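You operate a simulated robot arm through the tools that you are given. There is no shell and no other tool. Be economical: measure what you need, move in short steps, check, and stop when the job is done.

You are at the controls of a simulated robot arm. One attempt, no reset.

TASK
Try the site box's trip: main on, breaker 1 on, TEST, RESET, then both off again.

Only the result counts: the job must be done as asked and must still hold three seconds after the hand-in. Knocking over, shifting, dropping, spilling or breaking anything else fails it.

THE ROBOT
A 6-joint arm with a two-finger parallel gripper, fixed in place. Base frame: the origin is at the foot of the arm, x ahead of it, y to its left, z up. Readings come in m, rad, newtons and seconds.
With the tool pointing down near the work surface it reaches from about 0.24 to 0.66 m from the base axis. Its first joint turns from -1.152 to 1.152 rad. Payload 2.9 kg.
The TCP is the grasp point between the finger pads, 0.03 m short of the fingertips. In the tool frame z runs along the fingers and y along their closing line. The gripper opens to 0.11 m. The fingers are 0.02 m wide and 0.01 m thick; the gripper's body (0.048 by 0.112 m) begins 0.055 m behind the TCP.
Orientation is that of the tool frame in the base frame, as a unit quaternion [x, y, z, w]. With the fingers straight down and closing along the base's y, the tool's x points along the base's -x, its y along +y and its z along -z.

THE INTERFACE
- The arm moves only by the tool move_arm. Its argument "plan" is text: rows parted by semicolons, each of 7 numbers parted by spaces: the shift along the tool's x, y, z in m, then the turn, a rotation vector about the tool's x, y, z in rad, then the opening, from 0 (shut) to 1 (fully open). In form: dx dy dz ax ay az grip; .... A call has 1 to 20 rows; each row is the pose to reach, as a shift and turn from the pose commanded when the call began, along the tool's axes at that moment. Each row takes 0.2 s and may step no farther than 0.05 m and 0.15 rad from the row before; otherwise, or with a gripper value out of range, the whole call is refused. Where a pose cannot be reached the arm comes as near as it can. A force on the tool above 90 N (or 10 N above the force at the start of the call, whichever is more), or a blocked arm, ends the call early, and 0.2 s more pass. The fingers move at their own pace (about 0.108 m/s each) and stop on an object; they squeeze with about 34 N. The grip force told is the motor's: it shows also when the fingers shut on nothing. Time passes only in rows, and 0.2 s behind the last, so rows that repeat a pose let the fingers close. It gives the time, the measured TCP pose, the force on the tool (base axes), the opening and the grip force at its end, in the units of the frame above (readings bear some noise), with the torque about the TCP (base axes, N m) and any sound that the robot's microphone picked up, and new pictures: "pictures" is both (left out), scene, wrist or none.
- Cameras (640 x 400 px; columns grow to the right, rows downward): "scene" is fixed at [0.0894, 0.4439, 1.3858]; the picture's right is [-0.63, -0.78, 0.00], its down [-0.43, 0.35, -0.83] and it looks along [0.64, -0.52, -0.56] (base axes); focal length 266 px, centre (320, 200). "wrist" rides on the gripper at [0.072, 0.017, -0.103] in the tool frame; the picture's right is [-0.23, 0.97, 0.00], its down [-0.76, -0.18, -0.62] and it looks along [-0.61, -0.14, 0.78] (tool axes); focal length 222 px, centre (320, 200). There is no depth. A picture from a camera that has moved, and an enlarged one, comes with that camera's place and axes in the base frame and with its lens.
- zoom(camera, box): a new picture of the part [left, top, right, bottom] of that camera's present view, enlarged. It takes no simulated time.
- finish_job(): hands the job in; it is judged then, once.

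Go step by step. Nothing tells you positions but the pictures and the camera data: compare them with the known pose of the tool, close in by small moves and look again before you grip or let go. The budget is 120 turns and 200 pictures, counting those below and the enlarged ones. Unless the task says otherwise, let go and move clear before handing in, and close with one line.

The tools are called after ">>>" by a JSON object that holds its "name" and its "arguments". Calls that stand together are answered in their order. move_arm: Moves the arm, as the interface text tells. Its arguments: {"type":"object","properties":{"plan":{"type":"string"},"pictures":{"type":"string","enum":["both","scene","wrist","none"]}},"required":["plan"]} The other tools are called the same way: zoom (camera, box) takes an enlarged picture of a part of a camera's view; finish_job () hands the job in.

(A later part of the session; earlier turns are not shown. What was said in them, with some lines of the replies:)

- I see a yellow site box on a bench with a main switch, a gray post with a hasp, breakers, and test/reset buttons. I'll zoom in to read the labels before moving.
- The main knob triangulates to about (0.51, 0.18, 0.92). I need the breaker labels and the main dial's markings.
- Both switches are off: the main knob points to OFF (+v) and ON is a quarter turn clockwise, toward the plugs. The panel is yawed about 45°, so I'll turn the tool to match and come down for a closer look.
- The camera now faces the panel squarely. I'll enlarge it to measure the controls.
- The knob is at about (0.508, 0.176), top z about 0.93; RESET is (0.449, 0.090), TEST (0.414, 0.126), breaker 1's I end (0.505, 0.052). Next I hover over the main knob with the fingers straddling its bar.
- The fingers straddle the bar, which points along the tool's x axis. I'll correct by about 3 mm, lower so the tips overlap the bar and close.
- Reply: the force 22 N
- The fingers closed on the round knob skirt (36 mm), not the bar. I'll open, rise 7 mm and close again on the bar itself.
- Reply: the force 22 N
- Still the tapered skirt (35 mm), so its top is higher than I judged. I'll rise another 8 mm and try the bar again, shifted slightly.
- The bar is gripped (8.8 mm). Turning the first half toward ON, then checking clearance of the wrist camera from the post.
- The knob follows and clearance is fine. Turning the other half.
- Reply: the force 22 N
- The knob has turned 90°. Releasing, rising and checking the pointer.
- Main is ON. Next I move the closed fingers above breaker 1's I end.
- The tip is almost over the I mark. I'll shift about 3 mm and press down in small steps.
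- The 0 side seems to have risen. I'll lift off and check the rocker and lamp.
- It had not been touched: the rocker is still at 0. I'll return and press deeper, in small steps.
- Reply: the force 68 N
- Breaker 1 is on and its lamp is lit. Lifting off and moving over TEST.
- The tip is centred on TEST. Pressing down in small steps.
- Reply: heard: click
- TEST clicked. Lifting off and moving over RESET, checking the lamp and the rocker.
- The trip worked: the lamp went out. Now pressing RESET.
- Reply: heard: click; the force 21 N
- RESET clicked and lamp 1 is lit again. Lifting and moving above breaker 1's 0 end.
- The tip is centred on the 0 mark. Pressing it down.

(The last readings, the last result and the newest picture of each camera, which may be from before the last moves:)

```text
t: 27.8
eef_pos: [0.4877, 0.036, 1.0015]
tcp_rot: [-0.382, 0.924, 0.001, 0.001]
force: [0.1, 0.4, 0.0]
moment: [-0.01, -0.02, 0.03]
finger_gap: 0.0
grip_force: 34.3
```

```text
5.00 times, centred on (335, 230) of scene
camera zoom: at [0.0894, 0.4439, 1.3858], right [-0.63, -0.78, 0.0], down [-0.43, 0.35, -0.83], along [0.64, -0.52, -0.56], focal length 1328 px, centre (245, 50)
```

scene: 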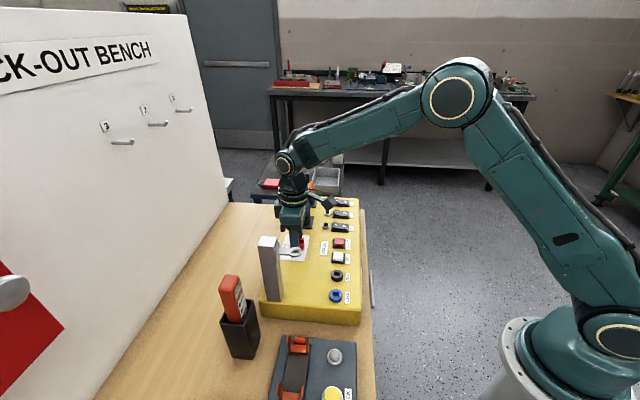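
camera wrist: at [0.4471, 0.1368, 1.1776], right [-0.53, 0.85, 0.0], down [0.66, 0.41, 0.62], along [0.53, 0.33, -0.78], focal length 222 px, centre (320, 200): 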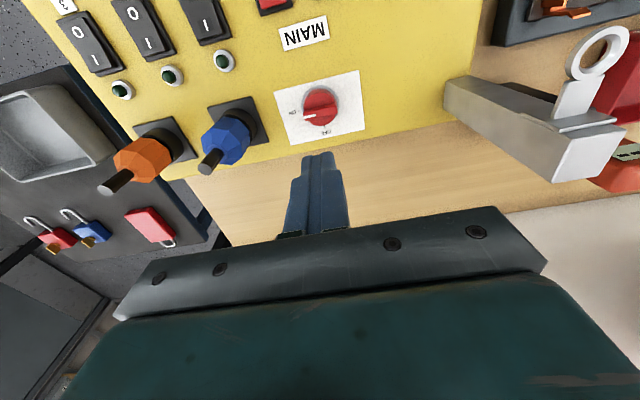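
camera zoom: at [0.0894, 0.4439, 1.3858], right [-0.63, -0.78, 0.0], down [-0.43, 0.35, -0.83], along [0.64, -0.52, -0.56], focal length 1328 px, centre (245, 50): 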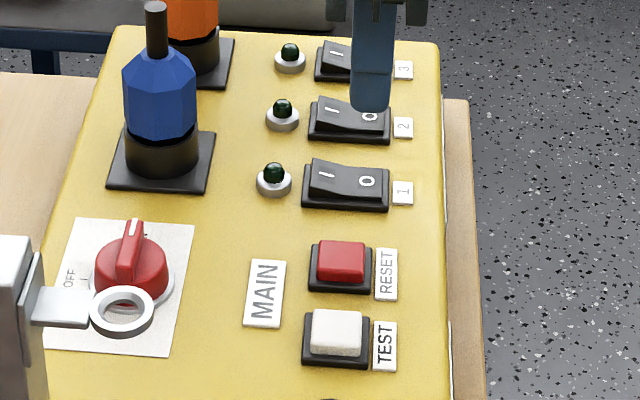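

Breaker 1 is off. Next I go back above the main knob, turned 90° so the fingers straddle the ON-pointing bar.

>>> {"name": "move_arm", "arguments": {"plan": "0 0 -0.045 0 0 0 0; 0 0 -0.075 0 0 0 0; -0.038 0.0285 -0.075 0 0 0 0; -0.076 0.057 -0.075 0 0 0 0; -0.114 0.0854 -0.075 0 0 0.131 0; -0.114 0.0854 -0.075 0 0 0.262 0; -0.114 0.0854 -0.075 0 0 0.393 0; -0.114 0.0854 -0.075 0 0 0.524 0; -0.114 0.0854 -0.075 0 0 0.655 0; -0.114 0.0854 -0.075 0 0 0.785 0; -0.114 0.0854 -0.075 0 0 0.916 0.3; -0.114 0.0854 -0.075 0 0 1.047 0.3; -0.114 0.0854 -0.075 0 0 1.178 0.3; -0.114 0.0854 -0.075 0 0 1.309 0.3; -0.114 0.0854 -0.075 0 0 1.44 0.3; -0.114 0.0854 -0.075 0 0 1.571 0.3; -0.114 0.0854 -0.04 0 0 1.571 0.3; -0.114 0.0854 -0.01 0 0 1.571 0.3; -0.114 0.0854 -0.01 0 0 1.571 0.3", "pictures": "none"}}

>>> {"name": "zoom", "arguments": {"camera": "scene", "box": [240, 170, 370, 270]}}

>>> {"name": "zoom", "arguments": {"camera": "wrist", "box": [200, 60, 440, 210]}}

```text
t: 31.8
eef_pos: [0.5082, 0.1772, 1.011]
tcp_rot: [0.382, 0.924, 0.0, 0.0]
force: [-0.9, -0.2, 0.0]
moment: [-0.02, 0.0, -0.02]
finger_gap: 0.033
grip_force: 0.1
```

```text
4.00 times, centred on (305, 220) of scene
camera zoom: at [0.0894, 0.4439, 1.3858], right [-0.63, -0.78, 0.0], down [-0.43, 0.35, -0.83], along [0.64, -0.52, -0.56], focal length 1063 px, centre (380, 120)
```

zoom: 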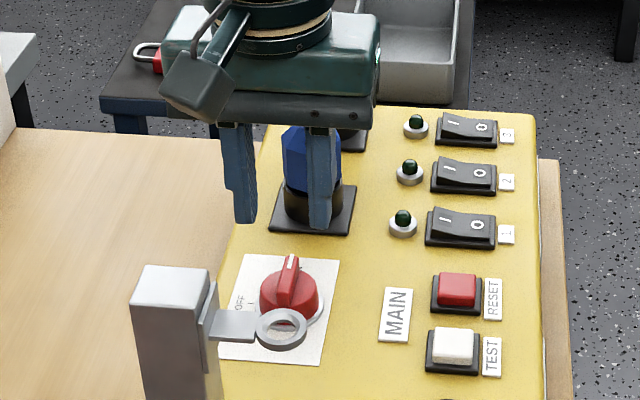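

```text
2.67 times, centred on (320, 135) of wrist
camera zoom: at [0.4704, 0.2399, 1.1144], right [0.85, 0.53, 0.0], down [0.41, -0.66, 0.62], along [0.33, -0.53, -0.78], focal length 592 px, centre (320, 373)
```

zoom: 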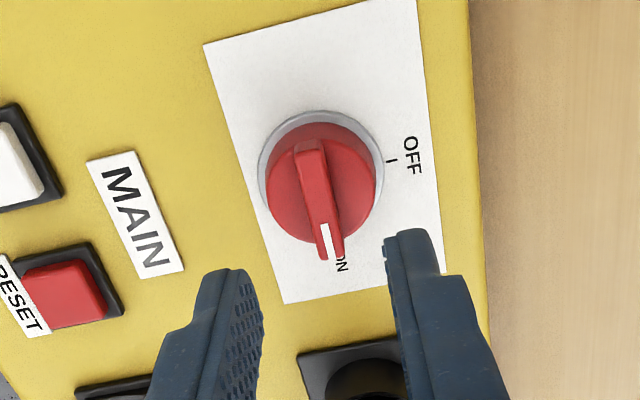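

Aligned over the bar. Descending to the height that worked before (TCP about 0.965) and closing.

>>> {"name": "move_arm", "arguments": {"plan": "0 0 0.025 0 0 0 0.3; 0 0 0.045 0 0 0 0.3; 0 0 0.045 0 0 0 0.15; 0 0 0.045 0 0 0 0; 0 0 0.045 0 0 0 0", "pictures": "none"}}

>>> {"name": "zoom", "arguments": {"camera": "wrist", "box": [200, 60, 440, 210]}}

```text
t: 33.0
eef_pos: [0.5084, 0.1764, 0.9663]
tcp_rot: [0.383, 0.924, -0.001, 0.0]
force: [-1.5, -1.4, -1.8]
moment: [-0.3, -0.23, -0.01]
finger_gap: 0.0088
grip_force: 44.5
```

```text
2.67 times, centred on (320, 135) of wrist
camera zoom: at [0.4709, 0.2397, 1.0693], right [0.85, 0.53, 0.0], down [0.41, -0.66, 0.62], along [0.33, -0.53, -0.78], focal length 592 px, centre (320, 373)
```

zoom: 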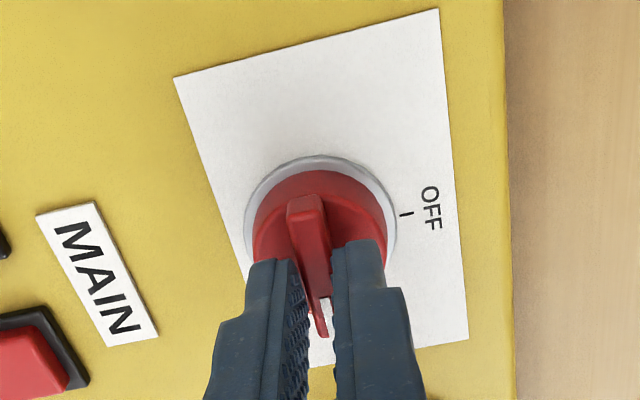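

The bar is gripped. Turning the knob back 90° to OFF.

>>> {"name": "move_arm", "arguments": {"plan": "0 0 0 0 0 -0.131 0; 0 0 0 0 0 -0.262 0; 0 0 0 0 0 -0.393 0; 0 0 0 0 0 -0.524 0; 0 0 0 0 0 -0.655 0; 0 0 0 0 0 -0.785 0; 0 0 0 0 0 -0.916 0; 0 0 0 0 0 -1.047 0; 0 0 0 0 0 -1.178 0; 0 0 0 0 0 -1.309 0; 0 0 0 0 0 -1.44 0; 0 0 0 0 0 -1.571 0; 0 0 0 0 0 -1.571 0", "pictures": "none"}}

>>> {"name": "zoom", "arguments": {"camera": "wrist", "box": [200, 60, 440, 210]}}

```text
t: 35.8
eef_pos: [0.51, 0.1761, 0.9657]
tcp_rot: [-0.384, 0.923, 0.0, 0.0]
force: [9.4, -1.9, -9.4]
moment: [-0.23, -0.14, 0.0]
finger_gap: 0.0086
grip_force: 44.8
```

```text
2.67 times, centred on (320, 135) of wrist
camera zoom: at [0.4469, 0.1371, 1.0693], right [-0.53, 0.85, 0.0], down [0.66, 0.41, 0.62], along [0.53, 0.33, -0.78], focal length 592 px, centre (320, 373)
```

zoom: 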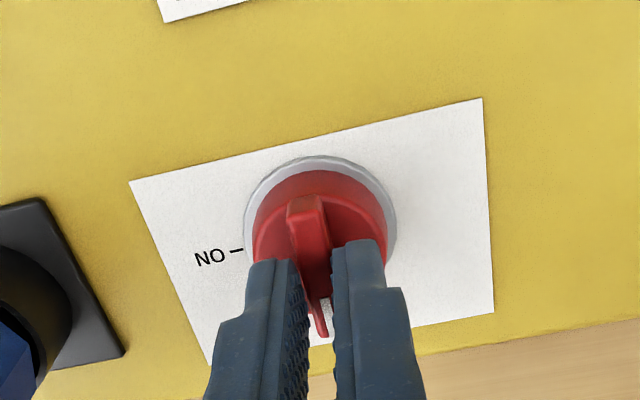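

The knob is back at OFF. Releasing, rising straight up and backing away toward the robot.

>>> {"name": "move_arm", "arguments": {"plan": "0 0 0 0 0 0 0.3; 0 0 0 0 0 0 0.3; 0 0 -0.03 0 0 0 0.3; 0 0 -0.07 0 0 0 0.3; 0 0 -0.11 0 0 0 0.3; 0 0 -0.15 0 0 0 0.3; 0.04 0 -0.18 0 0 0 0.3; 0.08 0 -0.2 0 0 0 0.3; 0.08 0 -0.2 0 0 0 0.3", "pictures": "both"}}

>>> {"name": "zoom", "arguments": {"camera": "scene", "box": [250, 170, 380, 290]}}

```text
t: 37.8
eef_pos: [0.4516, 0.1191, 1.1656]
tcp_rot: [-0.383, 0.924, -0.001, 0.0]
force: [0.1, 0.5, 0.5]
moment: [-0.05, -0.03, 0.0]
finger_gap: 0.0329
grip_force: 0.2
camera wrist: at [0.3893, 0.0799, 1.2686], right [-0.53, 0.85, 0.0], down [0.66, 0.41, 0.62], along [0.53, 0.33, -0.78], focal length 222 px, centre (320, 200)
```

scene: 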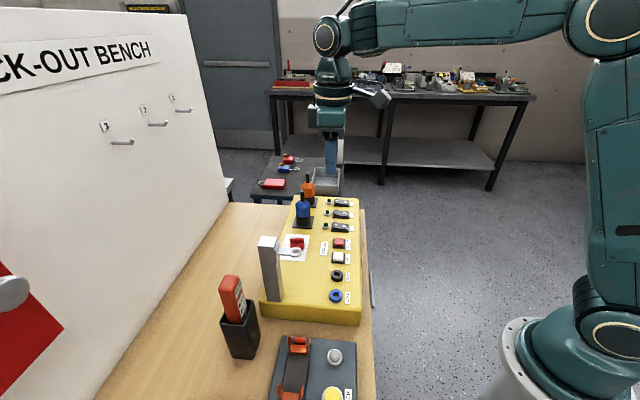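
wrist: 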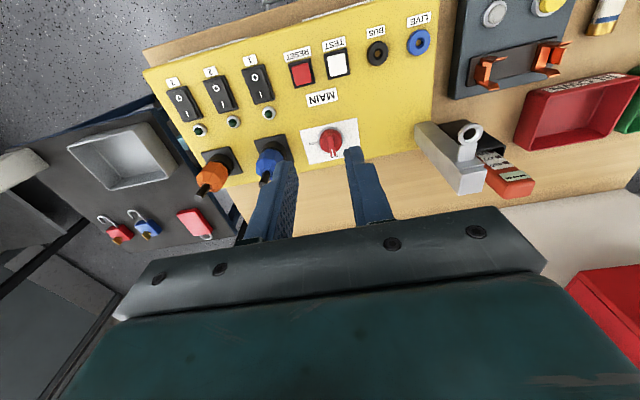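

```text
3.33 times, centred on (315, 230) of scene
camera zoom: at [0.0894, 0.4439, 1.3858], right [-0.63, -0.78, 0.0], down [-0.43, 0.35, -0.83], along [0.64, -0.52, -0.56], focal length 886 px, centre (337, 100)
```

zoom: 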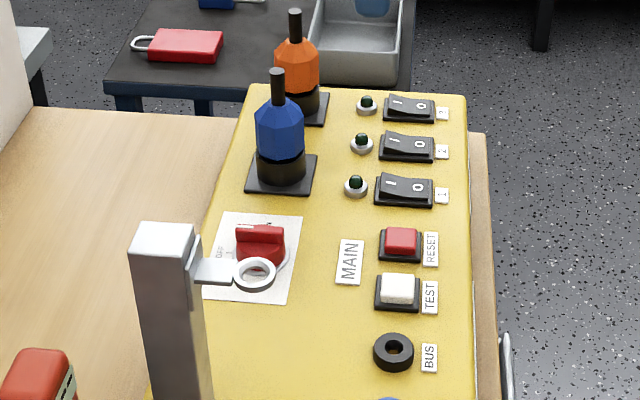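

The main is OFF, breaker 1 is at 0, all the lamps are dark and nothing else has moved. I'm handing in.

>>> {"name": "finish_job", "arguments": {}}

```text
The job is handed in.
```

The trip test is done: with main and breaker 1 on, TEST put lamp 1 out and RESET lit it again; both are now back off and the arm is clear.
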